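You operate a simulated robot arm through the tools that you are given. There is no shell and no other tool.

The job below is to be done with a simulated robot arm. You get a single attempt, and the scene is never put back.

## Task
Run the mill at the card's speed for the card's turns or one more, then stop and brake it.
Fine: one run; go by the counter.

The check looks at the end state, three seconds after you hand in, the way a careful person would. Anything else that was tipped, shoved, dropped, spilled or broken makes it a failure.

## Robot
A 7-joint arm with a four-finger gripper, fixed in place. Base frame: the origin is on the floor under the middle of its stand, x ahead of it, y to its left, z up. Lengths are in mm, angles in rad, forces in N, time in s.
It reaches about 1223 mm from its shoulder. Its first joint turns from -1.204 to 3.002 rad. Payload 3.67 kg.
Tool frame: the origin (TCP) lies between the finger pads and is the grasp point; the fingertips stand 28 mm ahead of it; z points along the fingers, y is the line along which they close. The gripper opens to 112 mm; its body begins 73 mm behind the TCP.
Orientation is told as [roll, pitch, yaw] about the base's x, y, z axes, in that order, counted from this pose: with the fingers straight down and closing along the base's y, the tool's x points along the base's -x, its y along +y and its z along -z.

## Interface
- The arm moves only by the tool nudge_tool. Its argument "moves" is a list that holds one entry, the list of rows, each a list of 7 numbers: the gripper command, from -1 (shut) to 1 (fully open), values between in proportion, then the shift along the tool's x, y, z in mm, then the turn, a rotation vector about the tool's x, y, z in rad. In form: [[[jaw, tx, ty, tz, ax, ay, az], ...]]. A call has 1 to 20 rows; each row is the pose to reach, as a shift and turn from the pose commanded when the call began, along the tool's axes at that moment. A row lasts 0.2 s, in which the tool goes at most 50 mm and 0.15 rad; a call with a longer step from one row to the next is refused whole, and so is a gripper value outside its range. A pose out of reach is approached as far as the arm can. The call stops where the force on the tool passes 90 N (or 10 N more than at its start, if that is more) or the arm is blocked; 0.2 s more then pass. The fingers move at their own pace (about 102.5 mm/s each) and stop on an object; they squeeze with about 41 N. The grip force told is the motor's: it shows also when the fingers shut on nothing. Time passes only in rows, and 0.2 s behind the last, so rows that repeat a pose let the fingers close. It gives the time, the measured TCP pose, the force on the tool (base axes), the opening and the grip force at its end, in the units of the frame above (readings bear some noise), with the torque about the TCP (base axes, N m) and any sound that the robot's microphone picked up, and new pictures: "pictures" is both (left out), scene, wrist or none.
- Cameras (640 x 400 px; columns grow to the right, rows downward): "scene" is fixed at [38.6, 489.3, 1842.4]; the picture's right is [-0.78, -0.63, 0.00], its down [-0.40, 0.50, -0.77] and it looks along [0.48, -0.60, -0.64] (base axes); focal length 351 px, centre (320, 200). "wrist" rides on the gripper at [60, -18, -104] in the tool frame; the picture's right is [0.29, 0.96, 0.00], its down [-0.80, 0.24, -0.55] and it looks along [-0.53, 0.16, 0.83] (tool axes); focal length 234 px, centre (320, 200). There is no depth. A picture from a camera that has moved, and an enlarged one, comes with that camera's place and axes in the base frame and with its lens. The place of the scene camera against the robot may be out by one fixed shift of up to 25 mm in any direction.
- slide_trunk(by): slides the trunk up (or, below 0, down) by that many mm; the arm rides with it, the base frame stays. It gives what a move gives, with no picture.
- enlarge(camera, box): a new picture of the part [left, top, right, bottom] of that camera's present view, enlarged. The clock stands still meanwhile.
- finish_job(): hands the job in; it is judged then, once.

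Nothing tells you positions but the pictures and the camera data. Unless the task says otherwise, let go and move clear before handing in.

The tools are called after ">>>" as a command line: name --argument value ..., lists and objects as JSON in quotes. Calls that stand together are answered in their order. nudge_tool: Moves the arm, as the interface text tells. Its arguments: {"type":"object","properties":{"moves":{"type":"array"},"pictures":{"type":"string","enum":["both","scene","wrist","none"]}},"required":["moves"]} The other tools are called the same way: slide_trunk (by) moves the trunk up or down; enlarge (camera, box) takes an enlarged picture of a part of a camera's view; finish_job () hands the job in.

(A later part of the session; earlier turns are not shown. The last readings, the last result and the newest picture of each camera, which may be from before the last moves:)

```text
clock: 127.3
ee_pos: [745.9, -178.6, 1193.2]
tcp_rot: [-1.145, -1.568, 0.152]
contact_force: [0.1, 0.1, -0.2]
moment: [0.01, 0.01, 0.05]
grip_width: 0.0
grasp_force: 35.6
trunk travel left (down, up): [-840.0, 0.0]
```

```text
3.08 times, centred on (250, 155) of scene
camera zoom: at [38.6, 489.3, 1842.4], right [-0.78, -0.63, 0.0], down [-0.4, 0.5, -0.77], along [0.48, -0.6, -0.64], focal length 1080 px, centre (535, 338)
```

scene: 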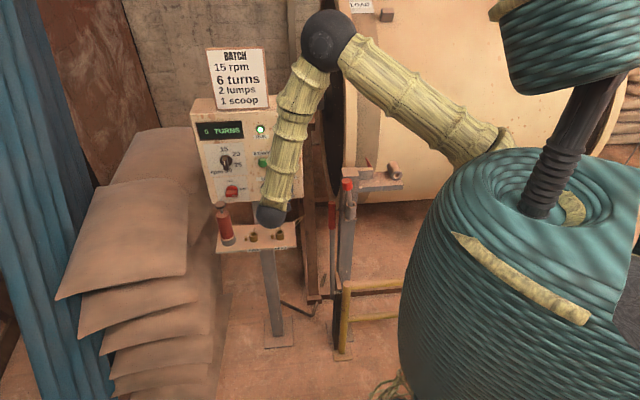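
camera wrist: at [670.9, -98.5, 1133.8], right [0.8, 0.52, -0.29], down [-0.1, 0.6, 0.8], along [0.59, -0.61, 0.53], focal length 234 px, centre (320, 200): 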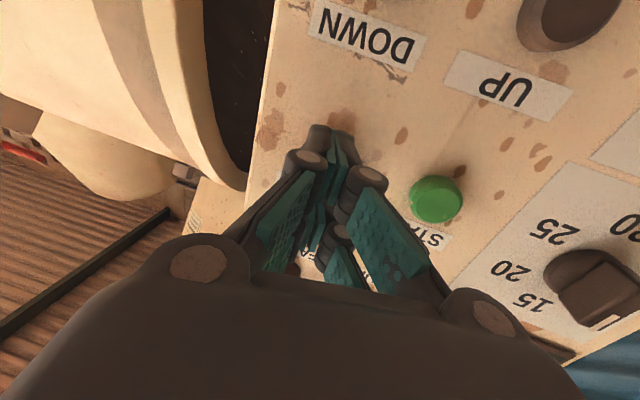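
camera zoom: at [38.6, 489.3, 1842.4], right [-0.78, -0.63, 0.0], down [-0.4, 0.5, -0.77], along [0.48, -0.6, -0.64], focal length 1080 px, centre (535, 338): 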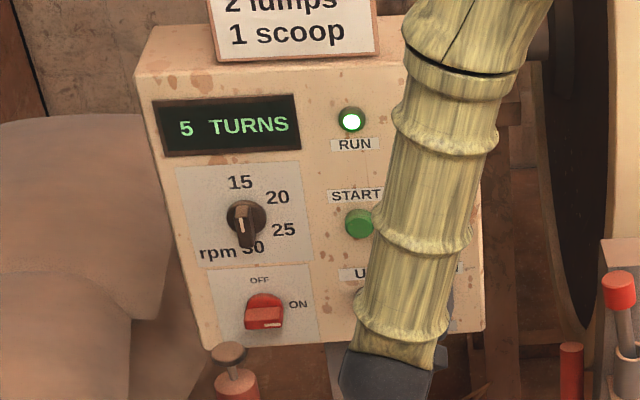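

>>> nudge_tool --moves '[[[-1, 0, 0, 0, 0, 0, 0]]]' --pictures "none"

>>> enlarge --camera "scene" --box '[180, 90, 320, 220]'

```text
clock: 127.8
ee_pos: [745.6, -179.8, 1194.4]
tcp_rot: [-1.164, -1.57, 0.17]
contact_force: [0.0, -0.5, -0.9]
moment: [0.01, 0.0, 0.0]
grip_width: 0.3
grasp_force: 35.5
trunk travel left (down, up): [-840.0, 0.0]
```

```text
3.08 times, centred on (250, 155) of scene
camera zoom: at [38.6, 489.3, 1842.4], right [-0.78, -0.63, 0.0], down [-0.4, 0.5, -0.77], along [0.48, -0.6, -0.64], focal length 1080 px, centre (535, 338)
```

zoom: 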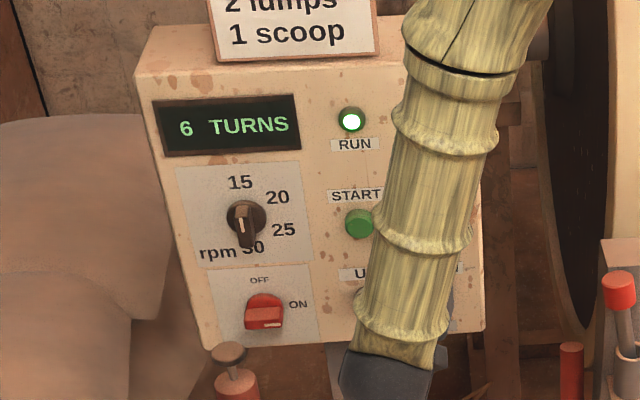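

Six turns: pressing STOP now.

>>> nudge_tool --moves '[[[-1, 0, 2.9, 13.7, 0, 0, 0], [-1, 0, 3.1, 15, 0, 0, 0]]]' --pictures "scene"

>>> enlarge --camera "scene" --box '[180, 90, 320, 220]'

```text
clock: 128.3
ee_pos: [754.4, -187.1, 1194.2]
tcp_rot: [-1.303, -1.567, 0.31]
contact_force: [-15.9, 11.5, -2.9]
moment: [0.06, 0.06, -0.02]
grip_width: 0.2
grasp_force: 36.3
trunk travel left (down, up): [-840.0, 0.0]
heard: click
```

scene: 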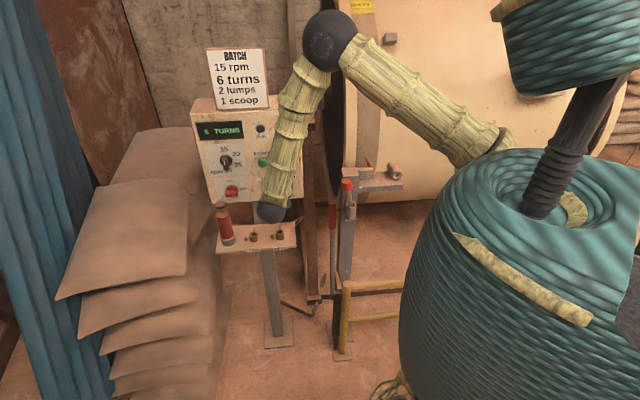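

```text
3.08 times, centred on (250, 155) of scene
camera zoom: at [38.6, 489.3, 1842.4], right [-0.78, -0.63, 0.0], down [-0.4, 0.5, -0.77], along [0.48, -0.6, -0.64], focal length 1080 px, centre (535, 338)
```

zoom: 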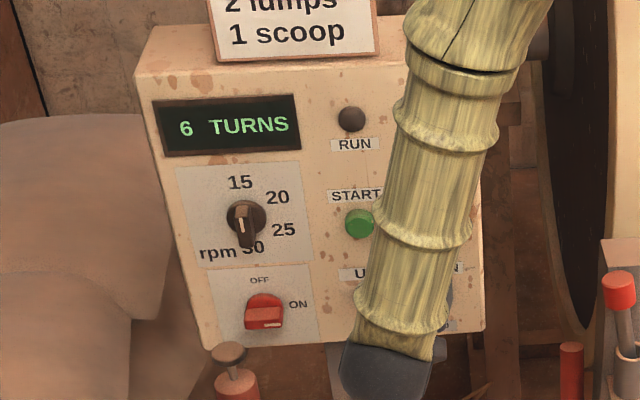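

STOP clicked and RUN is out, counter at 6. Now straight to the brake lever, along its left side.

>>> nudge_tool --moves '[[[-1, 0, -9.3, -44, 0, 0, 0], [-1, 28, -25.9, -66.1, 0, 0, 0], [-1, 73, -44, -62.2, 0, 0, 0], [-1, 118, -62.1, -58.4, 0, 0, 0], [-1, 163, -80.2, -54.6, 0, 0, 0], [-1, 208, -98.3, -50.8, 0, 0, 0], [-1, 253, -116.4, -46.9, 0, 0, 0], [-1, 297, -134.5, -43.1, 0, 0, 0], [-1, 297, -124.6, 3.9, 0, 0, 0], [-1, 297, -114.6, 50.8, 0, 0, 0], [-1, 297, -105.1, 95.8, 0, 0, 0], [-1, 297, -119, 101, 0, 0, 0]]]' --pictures "both"

>>> enlarge --camera "wrist" --box '[180, 0, 460, 200]'

>>> enlarge --camera "scene" --box '[180, 90, 400, 300]'

```text
clock: 130.9
ee_pos: [712.4, -339.2, 898.0]
tcp_rot: [-1.1, -1.569, 0.104]
contact_force: [0.5, 0.4, -0.9]
moment: [0.01, 0.0, -0.04]
grip_width: 0.0
grasp_force: 35.8
trunk travel left (down, up): [-840.0, 0.0]
camera wrist: at [640.5, -263.9, 838.0], right [0.8, 0.52, -0.29], down [-0.1, 0.6, 0.8], along [0.59, -0.61, 0.53], focal length 234 px, centre (320, 200)
```

scene: 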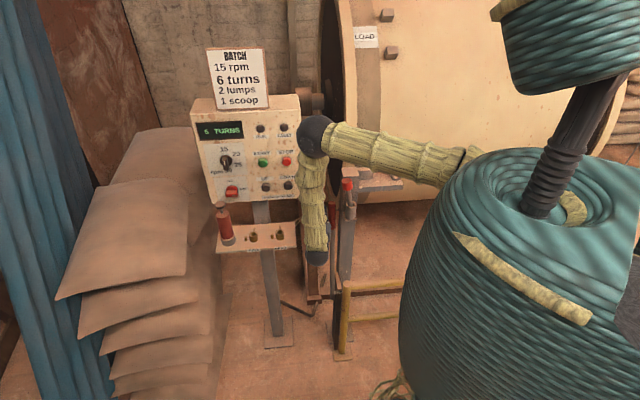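
wrist: 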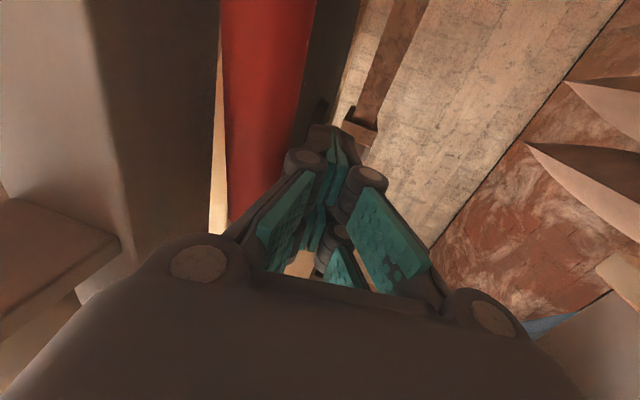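

```text
2.00 times, centred on (320, 100) of wrist
camera zoom: at [640.5, -263.9, 838.0], right [0.8, 0.52, -0.29], down [-0.1, 0.6, 0.8], along [0.59, -0.61, 0.53], focal length 468 px, centre (320, 400)
```

zoom: 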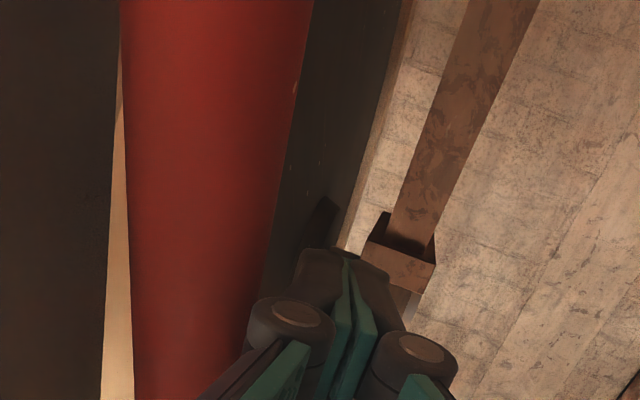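

```text
1.90 times, centred on (290, 195) of scene
camera zoom: at [38.6, 489.3, 1842.4], right [-0.78, -0.63, 0.0], down [-0.4, 0.5, -0.77], along [0.48, -0.6, -0.64], focal length 669 px, centre (377, 210)
```

zoom: 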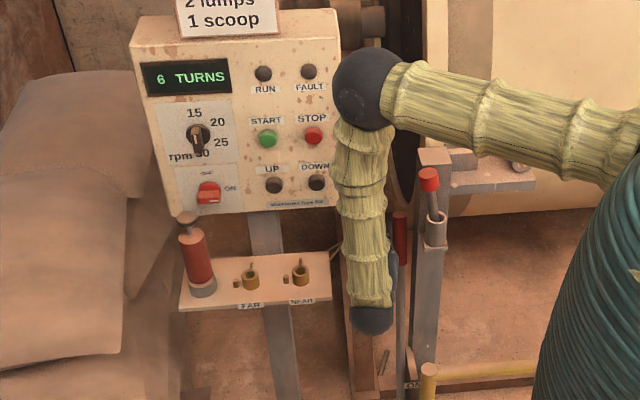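

In position. I'll press against the handle from the left and draw it outward to ON.

>>> nudge_tool --moves '[[[-1, 0, -6.8, 1.4, 0, 0, 0], [-1, 0, -12.1, 2.6, 0, 0, 0], [-1, 0, -16.2, -17, 0, 0, 0], [-1, 0, -20.3, -36.5, 0, 0, 0], [-1, 0, -24.5, -56, 0, 0, 0], [-1, 0, -28.7, -75.6, 0, 0, 0], [-1, 0, -34.9, -105, 0, 0, 0]]]' --pictures "both"

>>> enlarge --camera "scene" --box '[180, 90, 400, 300]'

>>> enlarge --camera "wrist" --box '[180, 0, 460, 200]'

```text
clock: 132.6
ee_pos: [627.9, -265.9, 896.8]
tcp_rot: [-1.655, -1.568, 0.663]
contact_force: [40.7, 34.7, 17.3]
moment: [-0.05, -0.69, 0.68]
grip_width: 0.3
grasp_force: 35.3
trunk travel left (down, up): [-840.0, 0.0]
camera wrist: at [555.7, -190.1, 836.5], right [0.8, 0.52, -0.29], down [-0.1, 0.6, 0.8], along [0.59, -0.61, 0.53], focal length 234 px, centre (320, 200)
```

scene: 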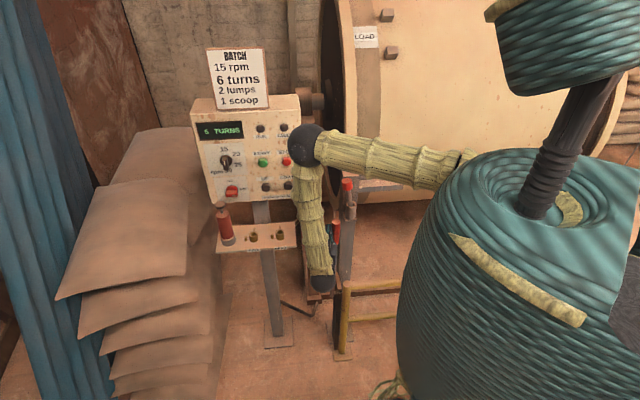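
wrist: 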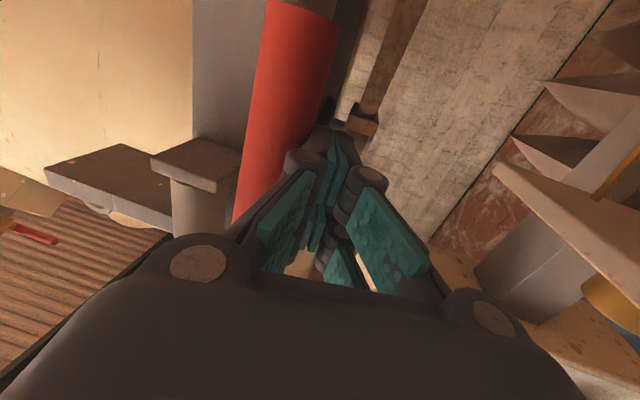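

```text
1.90 times, centred on (290, 195) of scene
camera zoom: at [38.6, 489.3, 1842.4], right [-0.78, -0.63, 0.0], down [-0.4, 0.5, -0.77], along [0.48, -0.6, -0.64], focal length 669 px, centre (377, 210)
```

zoom: 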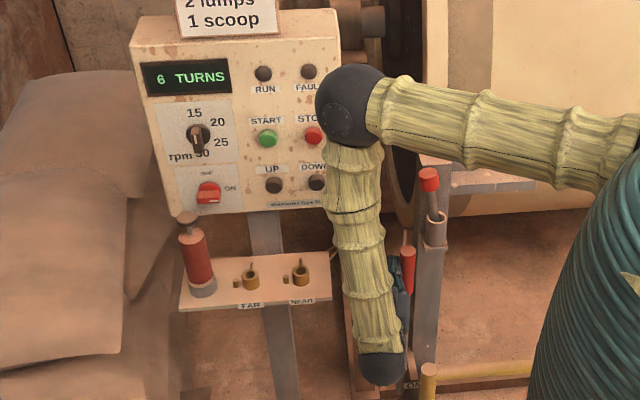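

```text
2.00 times, centred on (320, 100) of wrist
camera zoom: at [555.7, -190.1, 836.5], right [0.8, 0.52, -0.29], down [-0.1, 0.6, 0.8], along [0.59, -0.61, 0.53], focal length 468 px, centre (320, 400)
```

zoom: 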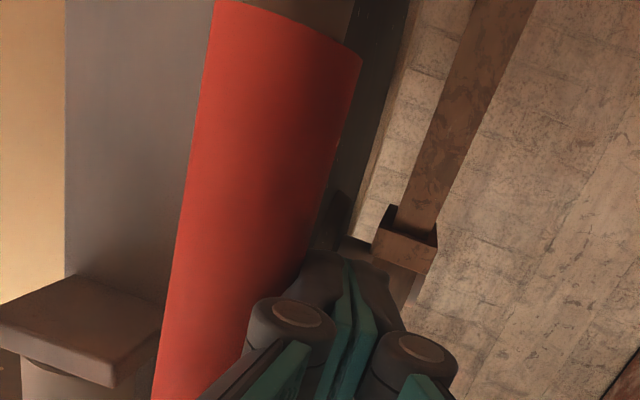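

The lever follows and the counter still reads 6; the drum looks stopped. I'll continue drawing it out along its arc toward the ON stop.

>>> nudge_tool --moves '[[[-1, 0, -5.2, -29.5, 0, 0, 0], [-1, 4, -10.9, -59, 0, 0, 0], [-1, 12, -17.1, -88.3, 0, 0, 0], [-1, 22, -23.3, -117.7, 0, 0, 0], [-1, 30, -28.5, -142.1, 0, 0, 0]]]' --pictures "both"

>>> enlarge --camera "scene" --box '[180, 90, 400, 300]'

>>> enlarge --camera "wrist" --box '[180, 0, 460, 200]'

```text
clock: 133.8
ee_pos: [527.8, -165.9, 865.0]
tcp_rot: [-0.943, -1.563, -0.048]
contact_force: [50.5, 27.6, -28.5]
moment: [0.77, -0.71, 0.93]
grip_width: 0.0
grasp_force: 35.4
trunk travel left (down, up): [-840.0, 0.0]
camera wrist: at [455.9, -88.8, 805.3], right [0.8, 0.53, -0.29], down [-0.1, 0.59, 0.8], along [0.59, -0.61, 0.53], focal length 234 px, centre (320, 200)
```

scene: 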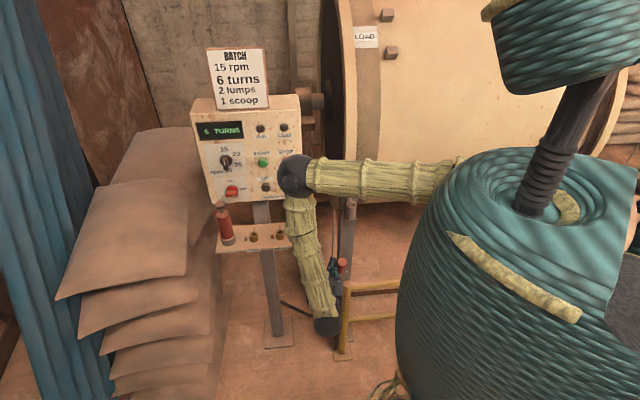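
wrist: 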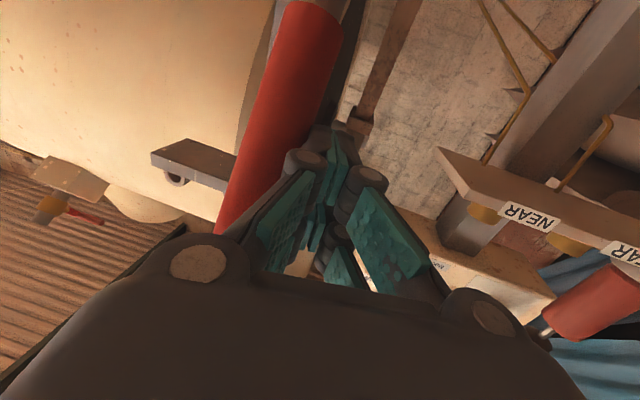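

```text
1.90 times, centred on (290, 195) of scene
camera zoom: at [38.6, 489.3, 1842.4], right [-0.78, -0.63, 0.0], down [-0.4, 0.5, -0.77], along [0.48, -0.6, -0.64], focal length 669 px, centre (377, 210)
```

zoom: 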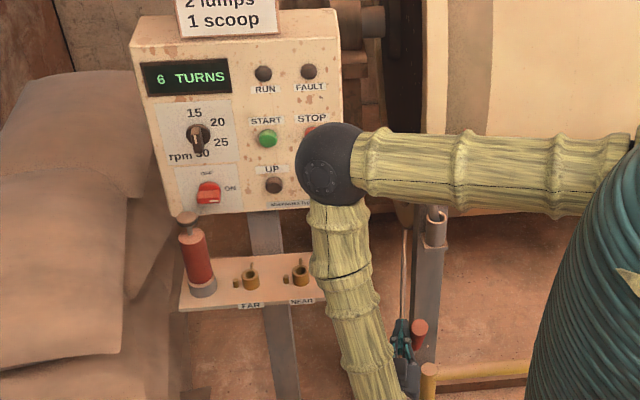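

```text
2.00 times, centred on (320, 100) of wrist
camera zoom: at [455.9, -88.8, 805.3], right [0.8, 0.53, -0.29], down [-0.1, 0.59, 0.8], along [0.59, -0.61, 0.53], focal length 468 px, centre (320, 400)
```

zoom: 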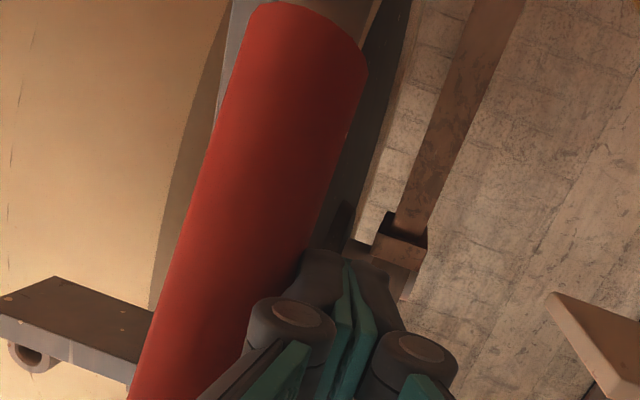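

The handle is almost at its original ON position (about 1° short). I'll draw it the last bit to the stop.

>>> nudge_tool --moves '[[[-1, 3, -2.1, -9.8, 0, 0, 0], [-1, 6, -4.1, -19.6, 0, 0, 0], [-1, 8, -5.8, -27, 0, 0, 0]]]' --pictures "both"

>>> enlarge --camera "scene" --box '[290, 210, 390, 310]'

>>> enlarge --camera "wrist" --box '[180, 0, 460, 200]'

```text
clock: 134.6
ee_pos: [508.6, -146.5, 860.2]
tcp_rot: [-1.596, -1.565, 0.605]
contact_force: [67.7, 9.2, 11.7]
moment: [-0.44, 1.04, 1.65]
grip_width: 0.0
grasp_force: 36.1
trunk travel left (down, up): [-840.0, 0.0]
camera wrist: at [436.7, -70.1, 799.6], right [0.8, 0.52, -0.29], down [-0.1, 0.6, 0.8], along [0.59, -0.61, 0.53], focal length 234 px, centre (320, 200)
```

scene: 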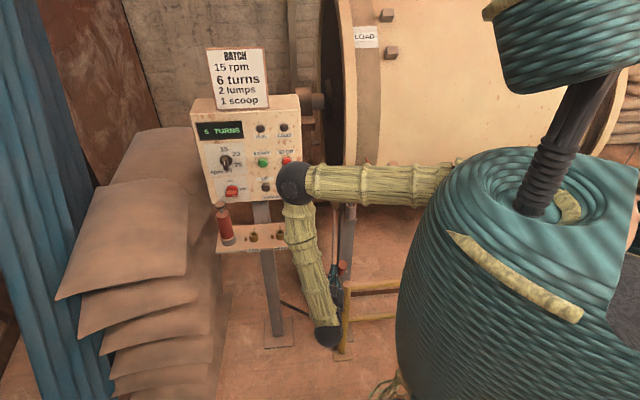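
wrist: 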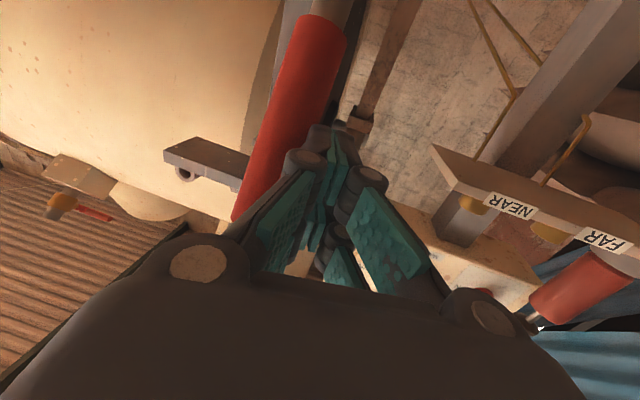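

```text
4.00 times, centred on (340, 260) of scene
camera zoom: at [38.6, 489.3, 1842.4], right [-0.78, -0.63, 0.0], down [-0.4, 0.5, -0.77], along [0.48, -0.6, -0.64], focal length 1404 px, centre (240, -40)
```

zoom: 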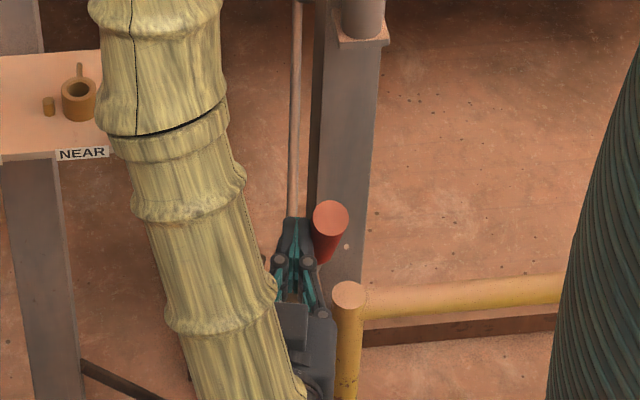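

```text
2.00 times, centred on (320, 100) of wrist
camera zoom: at [436.7, -70.1, 799.6], right [0.8, 0.52, -0.29], down [-0.1, 0.6, 0.8], along [0.59, -0.61, 0.53], focal length 468 px, centre (320, 400)
```

zoom: 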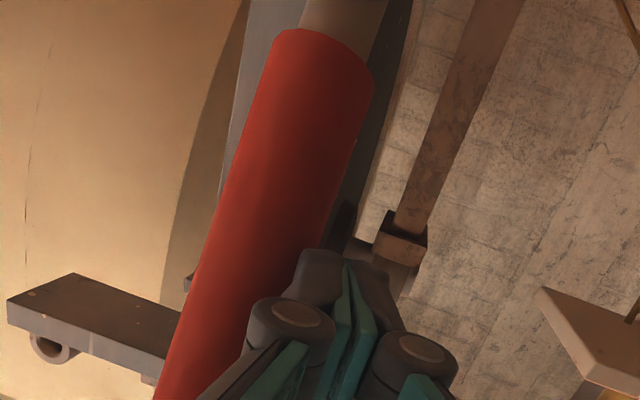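

The handle is back at its ON position against the stop. I'll move the fingers off to the left and back away, then check everything.

>>> nudge_tool --moves '[[[-1, 0, 10, -2, 0, 0, 0], [-1, 0, 30, -6, 0, 0, 0], [-1, -20, 45, -30, 0, 0, 0], [-1, -60, 55, -45, 0, 0, 0], [-1, -105, 60, -50, 0, 0, 0], [-1, -150, 60, -50, 0, 0, 0], [-1, -150, 60, -50, 0, 0, 0]]]' --pictures "both"

>>> enlarge --camera "scene" --box '[290, 210, 390, 310]'

>>> enlarge --camera "scene" --box '[180, 90, 320, 220]'

>>> enlarge --camera "scene" --box '[320, 0, 420, 230]'

```text
clock: 136.2
ee_pos: [528.1, -74.1, 1009.0]
tcp_rot: [-1.107, -1.567, 0.116]
contact_force: [0.7, 0.3, 0.6]
moment: [0.01, 0.03, -0.02]
grip_width: 0.0
grasp_force: 35.8
trunk travel left (down, up): [-840.0, 0.0]
camera wrist: at [456.3, 3.3, 949.0], right [0.8, 0.52, -0.29], down [-0.1, 0.6, 0.8], along [0.59, -0.61, 0.53], focal length 234 px, centre (320, 200)
```

scene: 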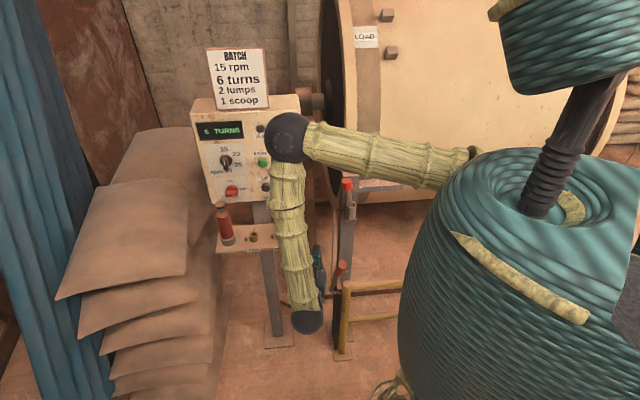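
wrist: 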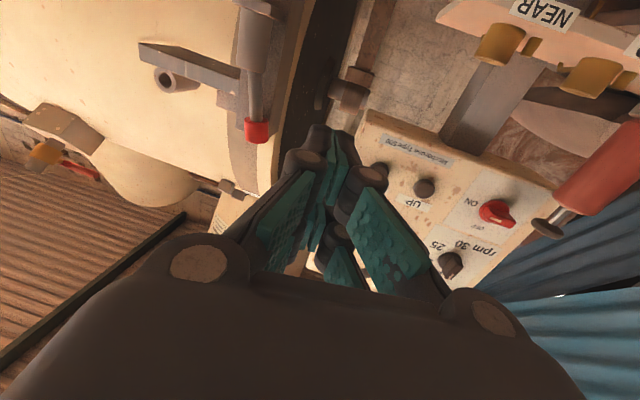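

```text
4.00 times, centred on (340, 260) of scene
camera zoom: at [38.6, 489.3, 1842.4], right [-0.78, -0.63, 0.0], down [-0.4, 0.5, -0.77], along [0.48, -0.6, -0.64], focal length 1404 px, centre (240, -40)
```

zoom: 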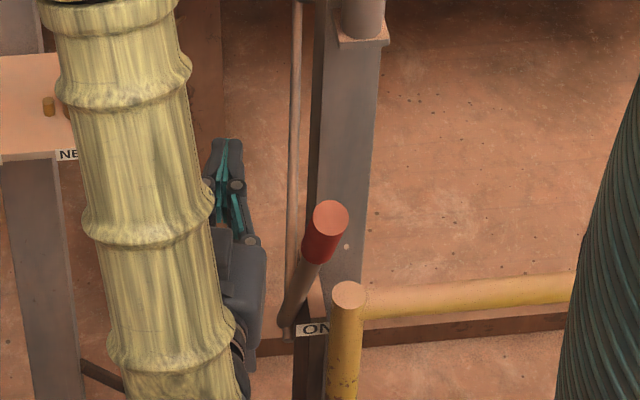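

```text
3.08 times, centred on (250, 155) of scene
camera zoom: at [38.6, 489.3, 1842.4], right [-0.78, -0.63, 0.0], down [-0.4, 0.5, -0.77], along [0.48, -0.6, -0.64], focal length 1080 px, centre (535, 338)
```

zoom: 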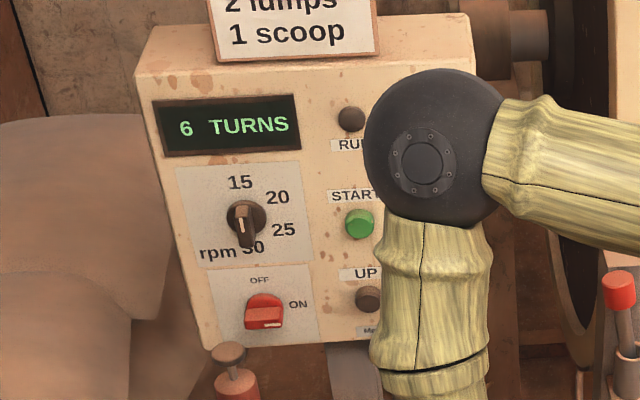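

```text
1.74 times, centred on (370, 115) of scene
camera zoom: at [38.6, 489.3, 1842.4], right [-0.78, -0.63, 0.0], down [-0.4, 0.5, -0.77], along [0.48, -0.6, -0.64], focal length 611 px, centre (233, 348)
```

zoom: 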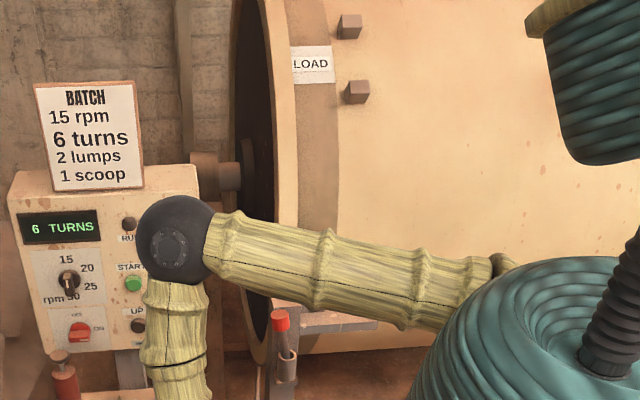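

>>> enlarge --camera "scene" --box '[330, 165, 370, 220]'

>>> enlarge --camera "wrist" --box '[200, 0, 320, 160]'

```text
7.27 times, centred on (350, 192) of scene
camera zoom: at [38.6, 489.3, 1842.4], right [-0.78, -0.63, 0.0], down [-0.4, 0.5, -0.77], along [0.48, -0.6, -0.64], focal length 2553 px, centre (102, 254)
```

zoom: 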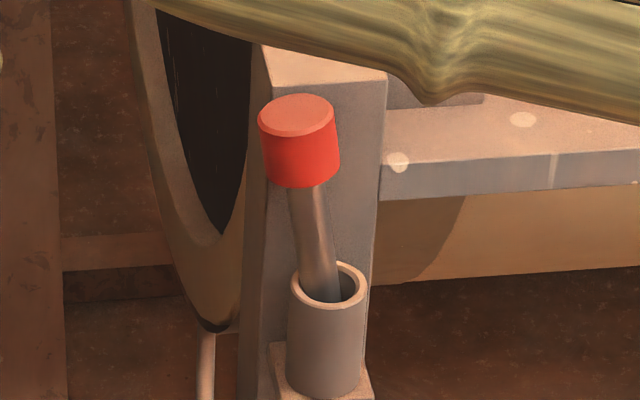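

```text
2.50 times, centred on (260, 80) of wrist
camera zoom: at [456.3, 3.3, 949.0], right [0.8, 0.52, -0.29], down [-0.1, 0.6, 0.8], along [0.59, -0.61, 0.53], focal length 585 px, centre (470, 500)
```

zoom: 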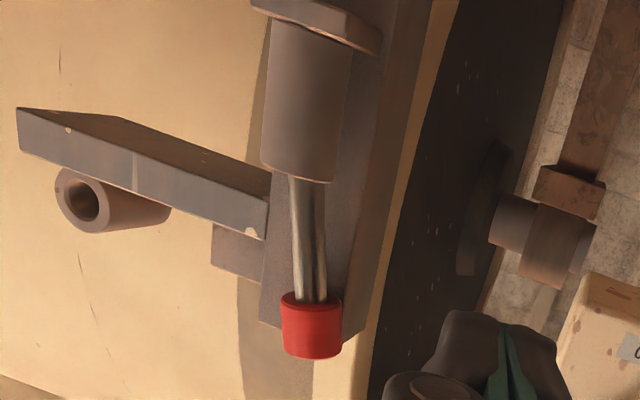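

The brake lever is exactly back at its original ON position, the drum stands still and the counter reads 6. One blemish remains: the loose pin I tilted in its holder earlier. I'll go closer and see if I can gently stand it upright again.

>>> nudge_tool --moves '[[[-1, -25, -7, 30, 0, 0, 0], [-1, -50, -15, 65, 0, 0, 0], [-1, -70, -22, 100, 0, 0, 0], [-1, -86, -30, 130, 0, 0, 0], [-1, -86, -30, 130, 0, 0, 0]]]' --pictures "both"

>>> enlarge --camera "wrist" --box '[120, 0, 400, 200]'

>>> enlarge --camera "scene" --box '[300, 130, 400, 230]'

```text
clock: 137.3
ee_pos: [575.6, -197.8, 1095.2]
tcp_rot: [-1.462, -1.567, 0.469]
contact_force: [-0.7, 0.3, 0.2]
moment: [-0.01, 0.02, -0.01]
grip_width: 0.0
grasp_force: 35.9
trunk travel left (down, up): [-840.0, 0.0]
camera wrist: at [503.3, -120.9, 1035.1], right [0.8, 0.52, -0.29], down [-0.1, 0.6, 0.8], along [0.59, -0.61, 0.53], focal length 234 px, centre (320, 200)
```

scene: 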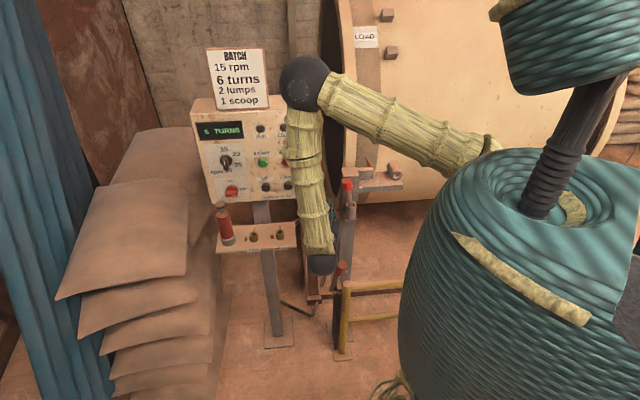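
wrist: 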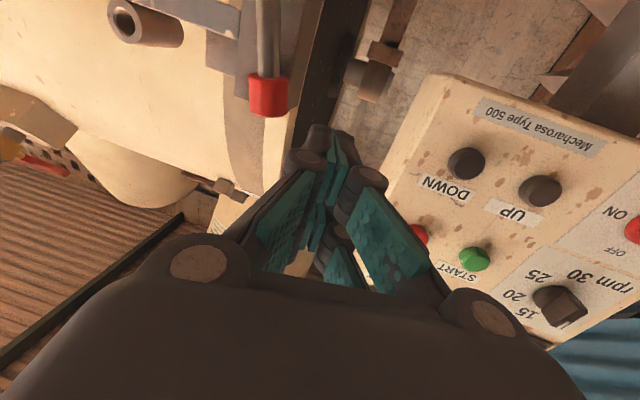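

```text
2.00 times, centred on (260, 100) of wrist
camera zoom: at [503.3, -120.9, 1035.1], right [0.8, 0.52, -0.29], down [-0.1, 0.6, 0.8], along [0.59, -0.61, 0.53], focal length 468 px, centre (440, 400)
```

zoom: 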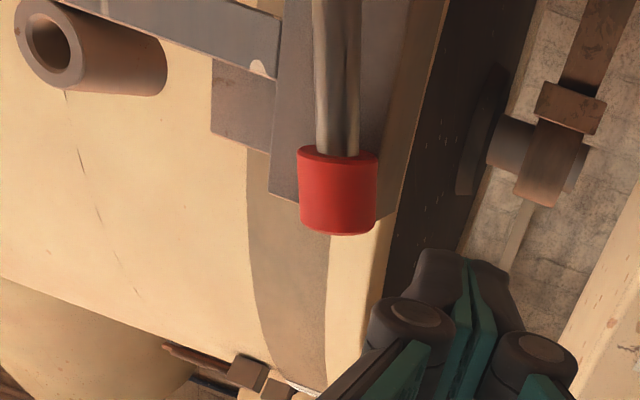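

```text
4.00 times, centred on (350, 180) of scene
camera zoom: at [38.6, 489.3, 1842.4], right [-0.78, -0.63, 0.0], down [-0.4, 0.5, -0.77], along [0.48, -0.6, -0.64], focal length 1404 px, centre (200, 280)
```

zoom: 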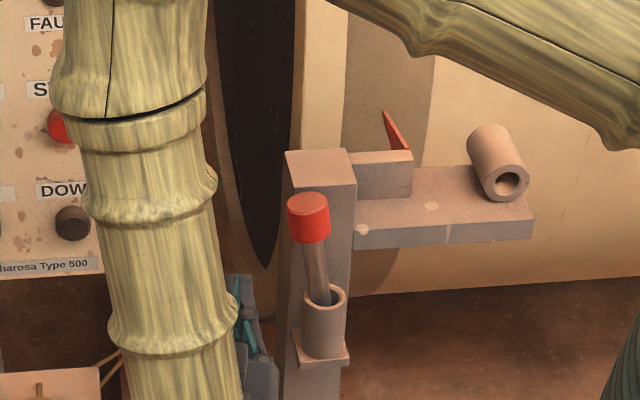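

>>> nudge_tool --moves '[[[-1, 2, -1, 35, 0, 0, 0], [-1, 3, -2, 70, 0, 0, 0], [-1, 3, -2.3, 95.5, 0, 0, 0], [-1, 3, -2.3, 95.5, 0, 0, 0]]]' --pictures "both"

>>> enlarge --camera "wrist" --box '[120, 0, 400, 200]'

>>> enlarge --camera "scene" --box '[300, 130, 400, 230]'

```text
clock: 138.3
ee_pos: [626.3, -279.1, 1093.9]
tcp_rot: [-1.228, -1.571, 0.238]
contact_force: [0.3, -0.1, 0.6]
moment: [0.03, -0.03, 0.01]
grip_width: 0.0
grasp_force: 35.4
trunk travel left (down, up): [-840.0, 0.0]
camera wrist: at [553.5, -202.7, 1033.4], right [0.8, 0.52, -0.29], down [-0.1, 0.6, 0.8], along [0.59, -0.61, 0.53], focal length 234 px, centre (320, 200)
```

scene: 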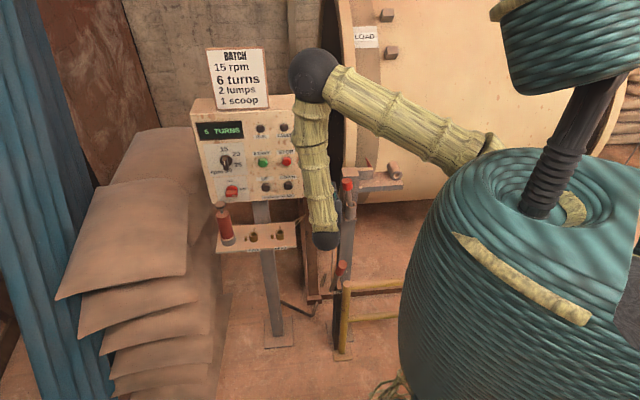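
wrist: 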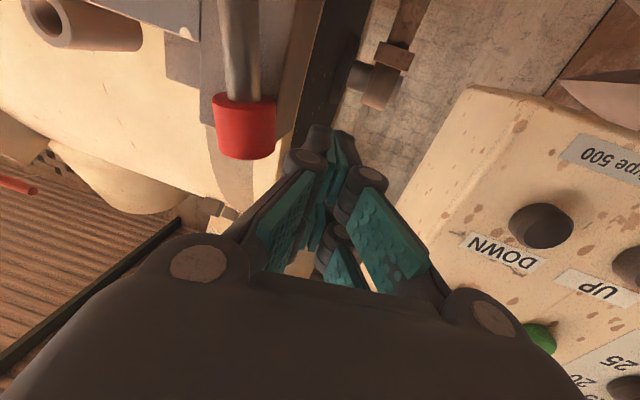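

```text
2.00 times, centred on (260, 100) of wrist
camera zoom: at [553.5, -202.7, 1033.4], right [0.8, 0.52, -0.29], down [-0.1, 0.6, 0.8], along [0.59, -0.61, 0.53], focal length 468 px, centre (440, 400)
```

zoom: 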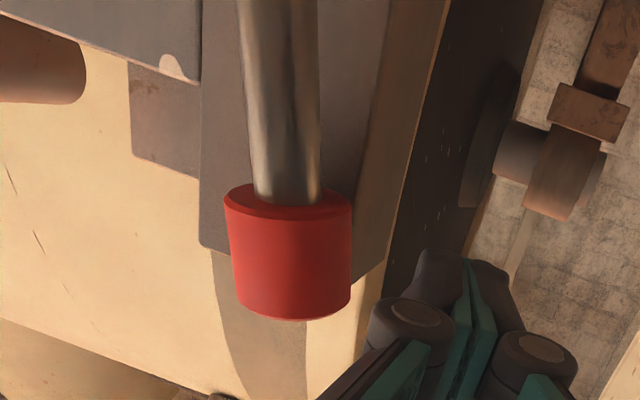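

```text
4.00 times, centred on (350, 180) of scene
camera zoom: at [38.6, 489.3, 1842.4], right [-0.78, -0.63, 0.0], down [-0.4, 0.5, -0.77], along [0.48, -0.6, -0.64], focal length 1404 px, centre (200, 280)
```

zoom: 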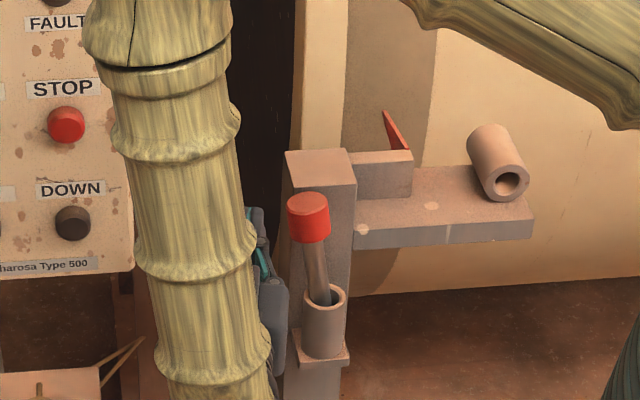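

>>> nudge_tool --moves '[[[-1, 2, 3.1, 14.7, 0, 0, 0], [-1, 4, -5, 16.5, 0, 0, 0], [-1, 4, -10.6, 17.6, 0, 0, 0], [-1, 4, -14, 18.3, 0, 0, 0]]]' --pictures "wrist"

>>> enlarge --camera "wrist" --box '[120, 0, 400, 200]'

>>> enlarge --camera "scene" --box '[300, 130, 400, 230]'

```text
clock: 139.3
ee_pos: [622.6, -302.4, 1088.9]
tcp_rot: [-1.163, -1.569, 0.171]
contact_force: [0.5, -0.3, 0.1]
moment: [-0.01, 0.0, -0.05]
grip_width: 0.0
grasp_force: 35.7
trunk travel left (down, up): [-840.0, 0.0]
camera wrist: at [550.5, -226.0, 1028.5], right [0.8, 0.52, -0.29], down [-0.1, 0.6, 0.8], along [0.59, -0.61, 0.53], focal length 234 px, centre (320, 200)
```

wrist: 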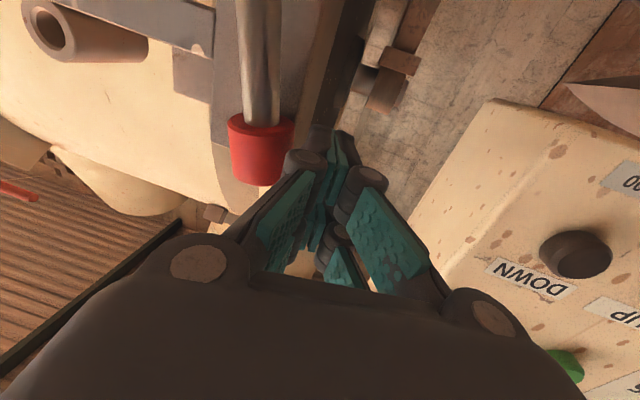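

```text
2.00 times, centred on (260, 100) of wrist
camera zoom: at [550.5, -226.0, 1028.5], right [0.8, 0.52, -0.29], down [-0.1, 0.6, 0.8], along [0.59, -0.61, 0.53], focal length 468 px, centre (440, 400)
```

zoom: 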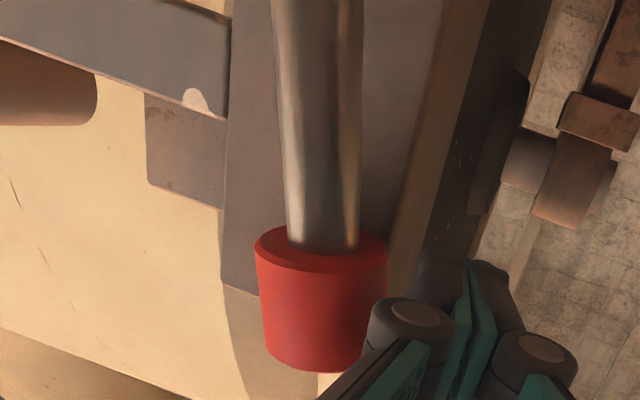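

```text
4.00 times, centred on (350, 180) of scene
camera zoom: at [38.6, 489.3, 1842.4], right [-0.78, -0.63, 0.0], down [-0.4, 0.5, -0.77], along [0.48, -0.6, -0.64], focal length 1404 px, centre (200, 280)
```

zoom: 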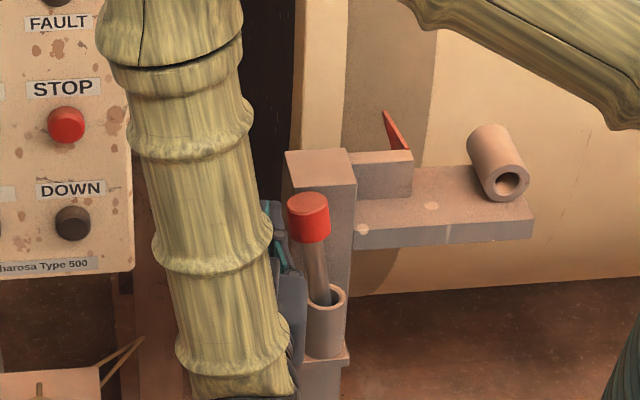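

>>> nudge_tool --moves '[[[-1, 0, -2, 0.4, 0, 0, 0], [-1, 0, -4, 0.8, 0, 0, 0], [-1, 0, -6, 1.2, 0, 0, 0]]]' --pictures "scene"

>>> enlarge --camera "scene" --box '[310, 150, 390, 230]'

```text
clock: 140.2
ee_pos: [617.6, -306.8, 1088.8]
tcp_rot: [-1.138, -1.569, 0.143]
contact_force: [-0.7, -0.3, 0.3]
moment: [0.0, -0.03, 0.01]
grip_width: 0.2
grasp_force: 36.1
trunk travel left (down, up): [-840.0, 0.0]
```

scene: 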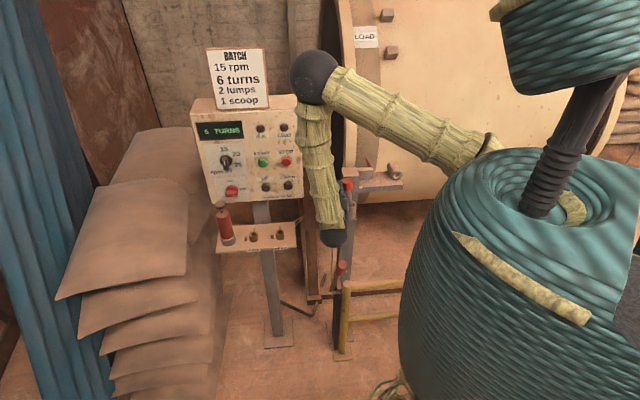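

```text
5.00 times, centred on (350, 190) of scene
camera zoom: at [38.6, 489.3, 1842.4], right [-0.78, -0.63, 0.0], down [-0.4, 0.5, -0.77], along [0.48, -0.6, -0.64], focal length 1756 px, centre (170, 250)
```

zoom: 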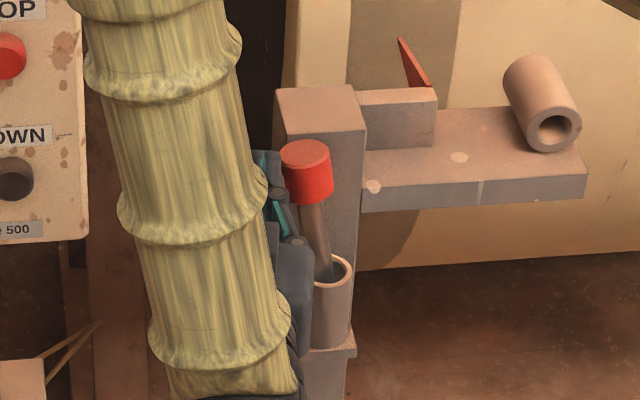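

>>> nudge_tool --moves '[[[-1, 0, -2, 0.4, 0, 0, 0], [-1, 0, -4, 0.8, 0, 0, 0], [-1, 0, -6, 1.2, 0, 0, 0], [-1, 0, -8, 1.7, 0, 0, 0]]]' --pictures "wrist"

>>> enlarge --camera "scene" --box '[310, 150, 390, 230]'

>>> enlarge --camera "wrist" --box '[120, 0, 400, 200]'

```text
clock: 141.2
ee_pos: [611.8, -313.1, 1087.7]
tcp_rot: [-1.086, -1.568, 0.093]
contact_force: [0.0, 0.6, -0.2]
moment: [-0.02, 0.0, 0.02]
grip_width: 0.0
grasp_force: 35.8
trunk travel left (down, up): [-840.0, 0.0]
camera wrist: at [540.1, -236.0, 1028.6], right [0.8, 0.52, -0.29], down [-0.1, 0.6, 0.8], along [0.59, -0.61, 0.53], focal length 234 px, centre (320, 200)
```

wrist: 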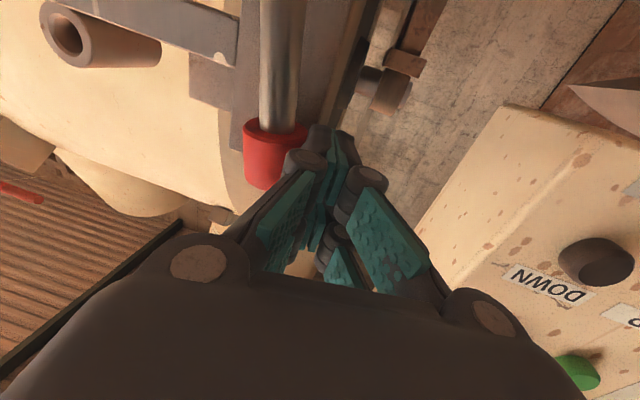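

```text
5.00 times, centred on (350, 190) of scene
camera zoom: at [38.6, 489.3, 1842.4], right [-0.78, -0.63, 0.0], down [-0.4, 0.5, -0.77], along [0.48, -0.6, -0.64], focal length 1756 px, centre (170, 250)
```

zoom: 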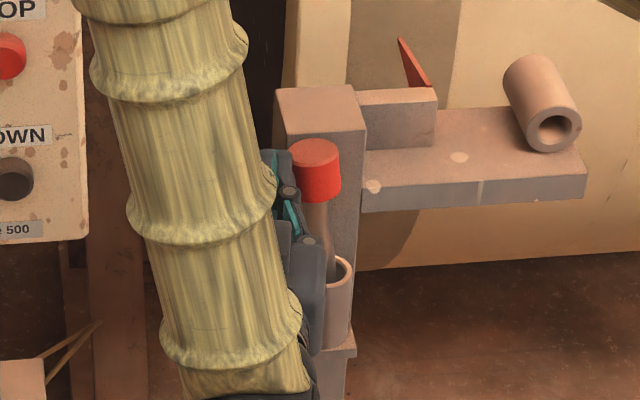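

```text
2.00 times, centred on (260, 100) of wrist
camera zoom: at [540.1, -236.0, 1028.6], right [0.8, 0.52, -0.29], down [-0.1, 0.6, 0.8], along [0.59, -0.61, 0.53], focal length 468 px, centre (440, 400)
```

zoom: 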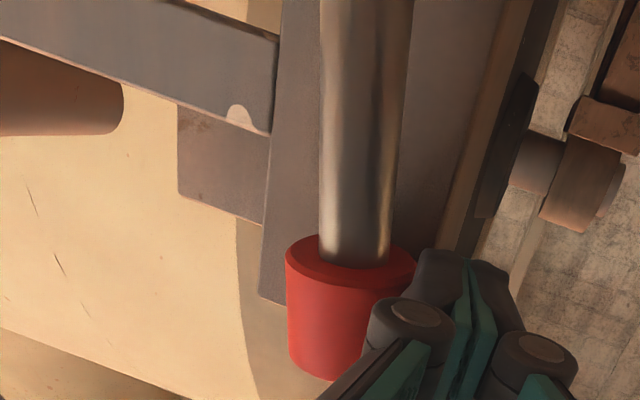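

The handle is moving upright with hardly any force. I'll continue about 12 mm more in fine steps.

>>> nudge_tool --moves '[[[-1, 0, -2, 0.4, 0, 0, 0], [-1, 0, -4, 0.8, 0, 0, 0], [-1, 0, -6, 1.2, 0, 0, 0], [-1, 0, -8, 1.7, 0, 0, 0], [-1, 0, -10, 2.1, 0, 0, 0], [-1, 0, -11.5, 2.4, 0, 0, 0]]]' --pictures "wrist"

>>> enlarge --camera "scene" --box '[310, 150, 390, 230]'

>>> enlarge --camera "wrist" --box '[120, 0, 400, 200]'

```text
clock: 142.6
ee_pos: [604.0, -321.1, 1088.1]
tcp_rot: [-1.131, -1.568, 0.141]
contact_force: [-1.2, 0.4, 0.0]
moment: [-0.03, 0.05, -0.01]
grip_width: 0.2
grasp_force: 35.8
trunk travel left (down, up): [-840.0, 0.0]
camera wrist: at [532.0, -244.5, 1028.7], right [0.8, 0.52, -0.29], down [-0.1, 0.6, 0.8], along [0.59, -0.61, 0.53], focal length 234 px, centre (320, 200)
```

wrist: 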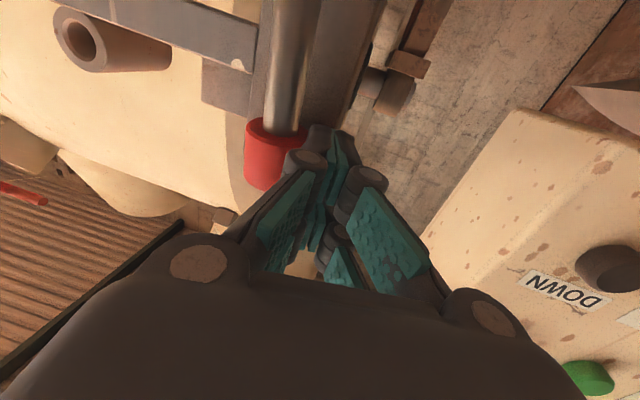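

```text
5.00 times, centred on (350, 190) of scene
camera zoom: at [38.6, 489.3, 1842.4], right [-0.78, -0.63, 0.0], down [-0.4, 0.5, -0.77], along [0.48, -0.6, -0.64], focal length 1756 px, centre (170, 250)
```

zoom: 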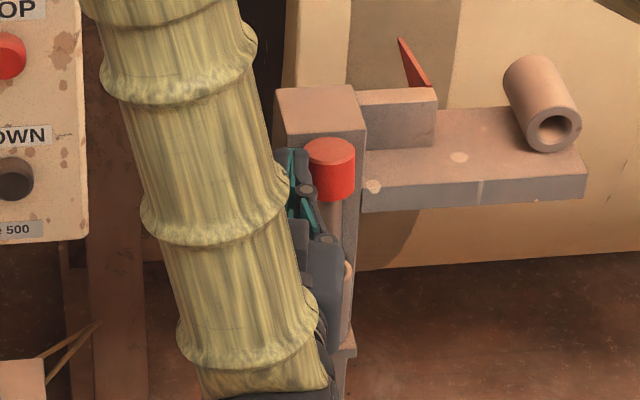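

```text
2.00 times, centred on (260, 100) of wrist
camera zoom: at [532.0, -244.5, 1028.7], right [0.8, 0.52, -0.29], down [-0.1, 0.6, 0.8], along [0.59, -0.61, 0.53], focal length 468 px, centre (440, 400)
```

zoom: 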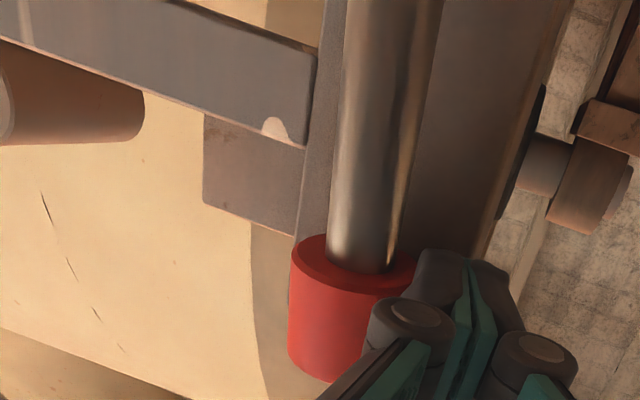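

The handle is now above its holder. I'll ease the fingers away and see if it stays upright.

>>> nudge_tool --moves '[[[-1, 0, 1.5, -0.3, 0, 0, 0], [-1, 0, 3, -0.6, 0, 0, 0], [-1, 0, 6, -1.2, 0, 0, 0], [-1, 0, 12, -2.5, 0, 0, 0], [-1, 0, 20, -10, 0, 0, 0]]]' --pictures "wrist"

>>> enlarge --camera "scene" --box '[310, 150, 390, 230]'

>>> enlarge --camera "wrist" --box '[120, 0, 400, 200]'

```text
clock: 143.8
ee_pos: [616.1, -301.8, 1088.5]
tcp_rot: [-1.38, -1.569, 0.39]
contact_force: [-0.5, 0.1, 1.1]
moment: [-0.02, 0.02, 0.03]
grip_width: 0.2
grasp_force: 36.2
trunk travel left (down, up): [-840.0, 0.0]
camera wrist: at [543.7, -224.9, 1028.7], right [0.8, 0.52, -0.29], down [-0.1, 0.6, 0.8], along [0.59, -0.61, 0.53], focal length 234 px, centre (320, 200)
```

wrist: 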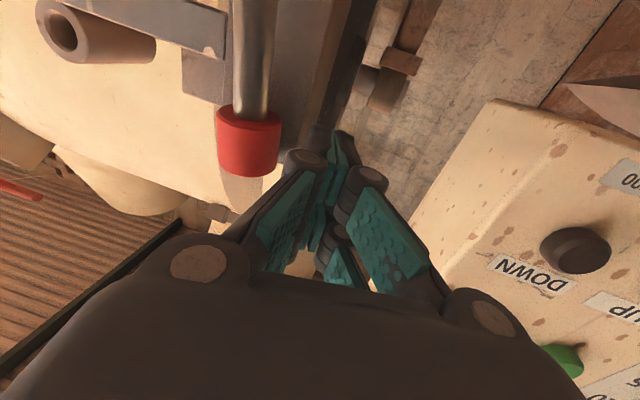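

```text
5.00 times, centred on (350, 190) of scene
camera zoom: at [38.6, 489.3, 1842.4], right [-0.78, -0.63, 0.0], down [-0.4, 0.5, -0.77], along [0.48, -0.6, -0.64], focal length 1756 px, centre (170, 250)
```

zoom: 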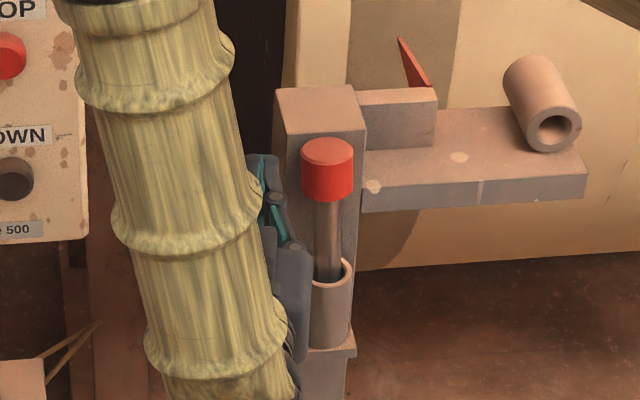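

```text
2.00 times, centred on (260, 100) of wrist
camera zoom: at [543.7, -224.9, 1028.7], right [0.8, 0.52, -0.29], down [-0.1, 0.6, 0.8], along [0.59, -0.61, 0.53], focal length 468 px, centre (440, 400)
```

zoom: 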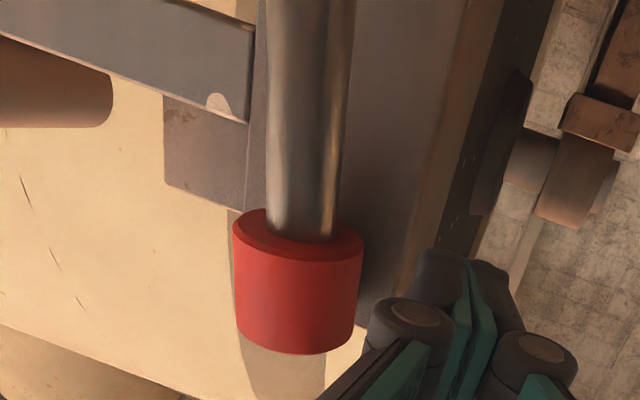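

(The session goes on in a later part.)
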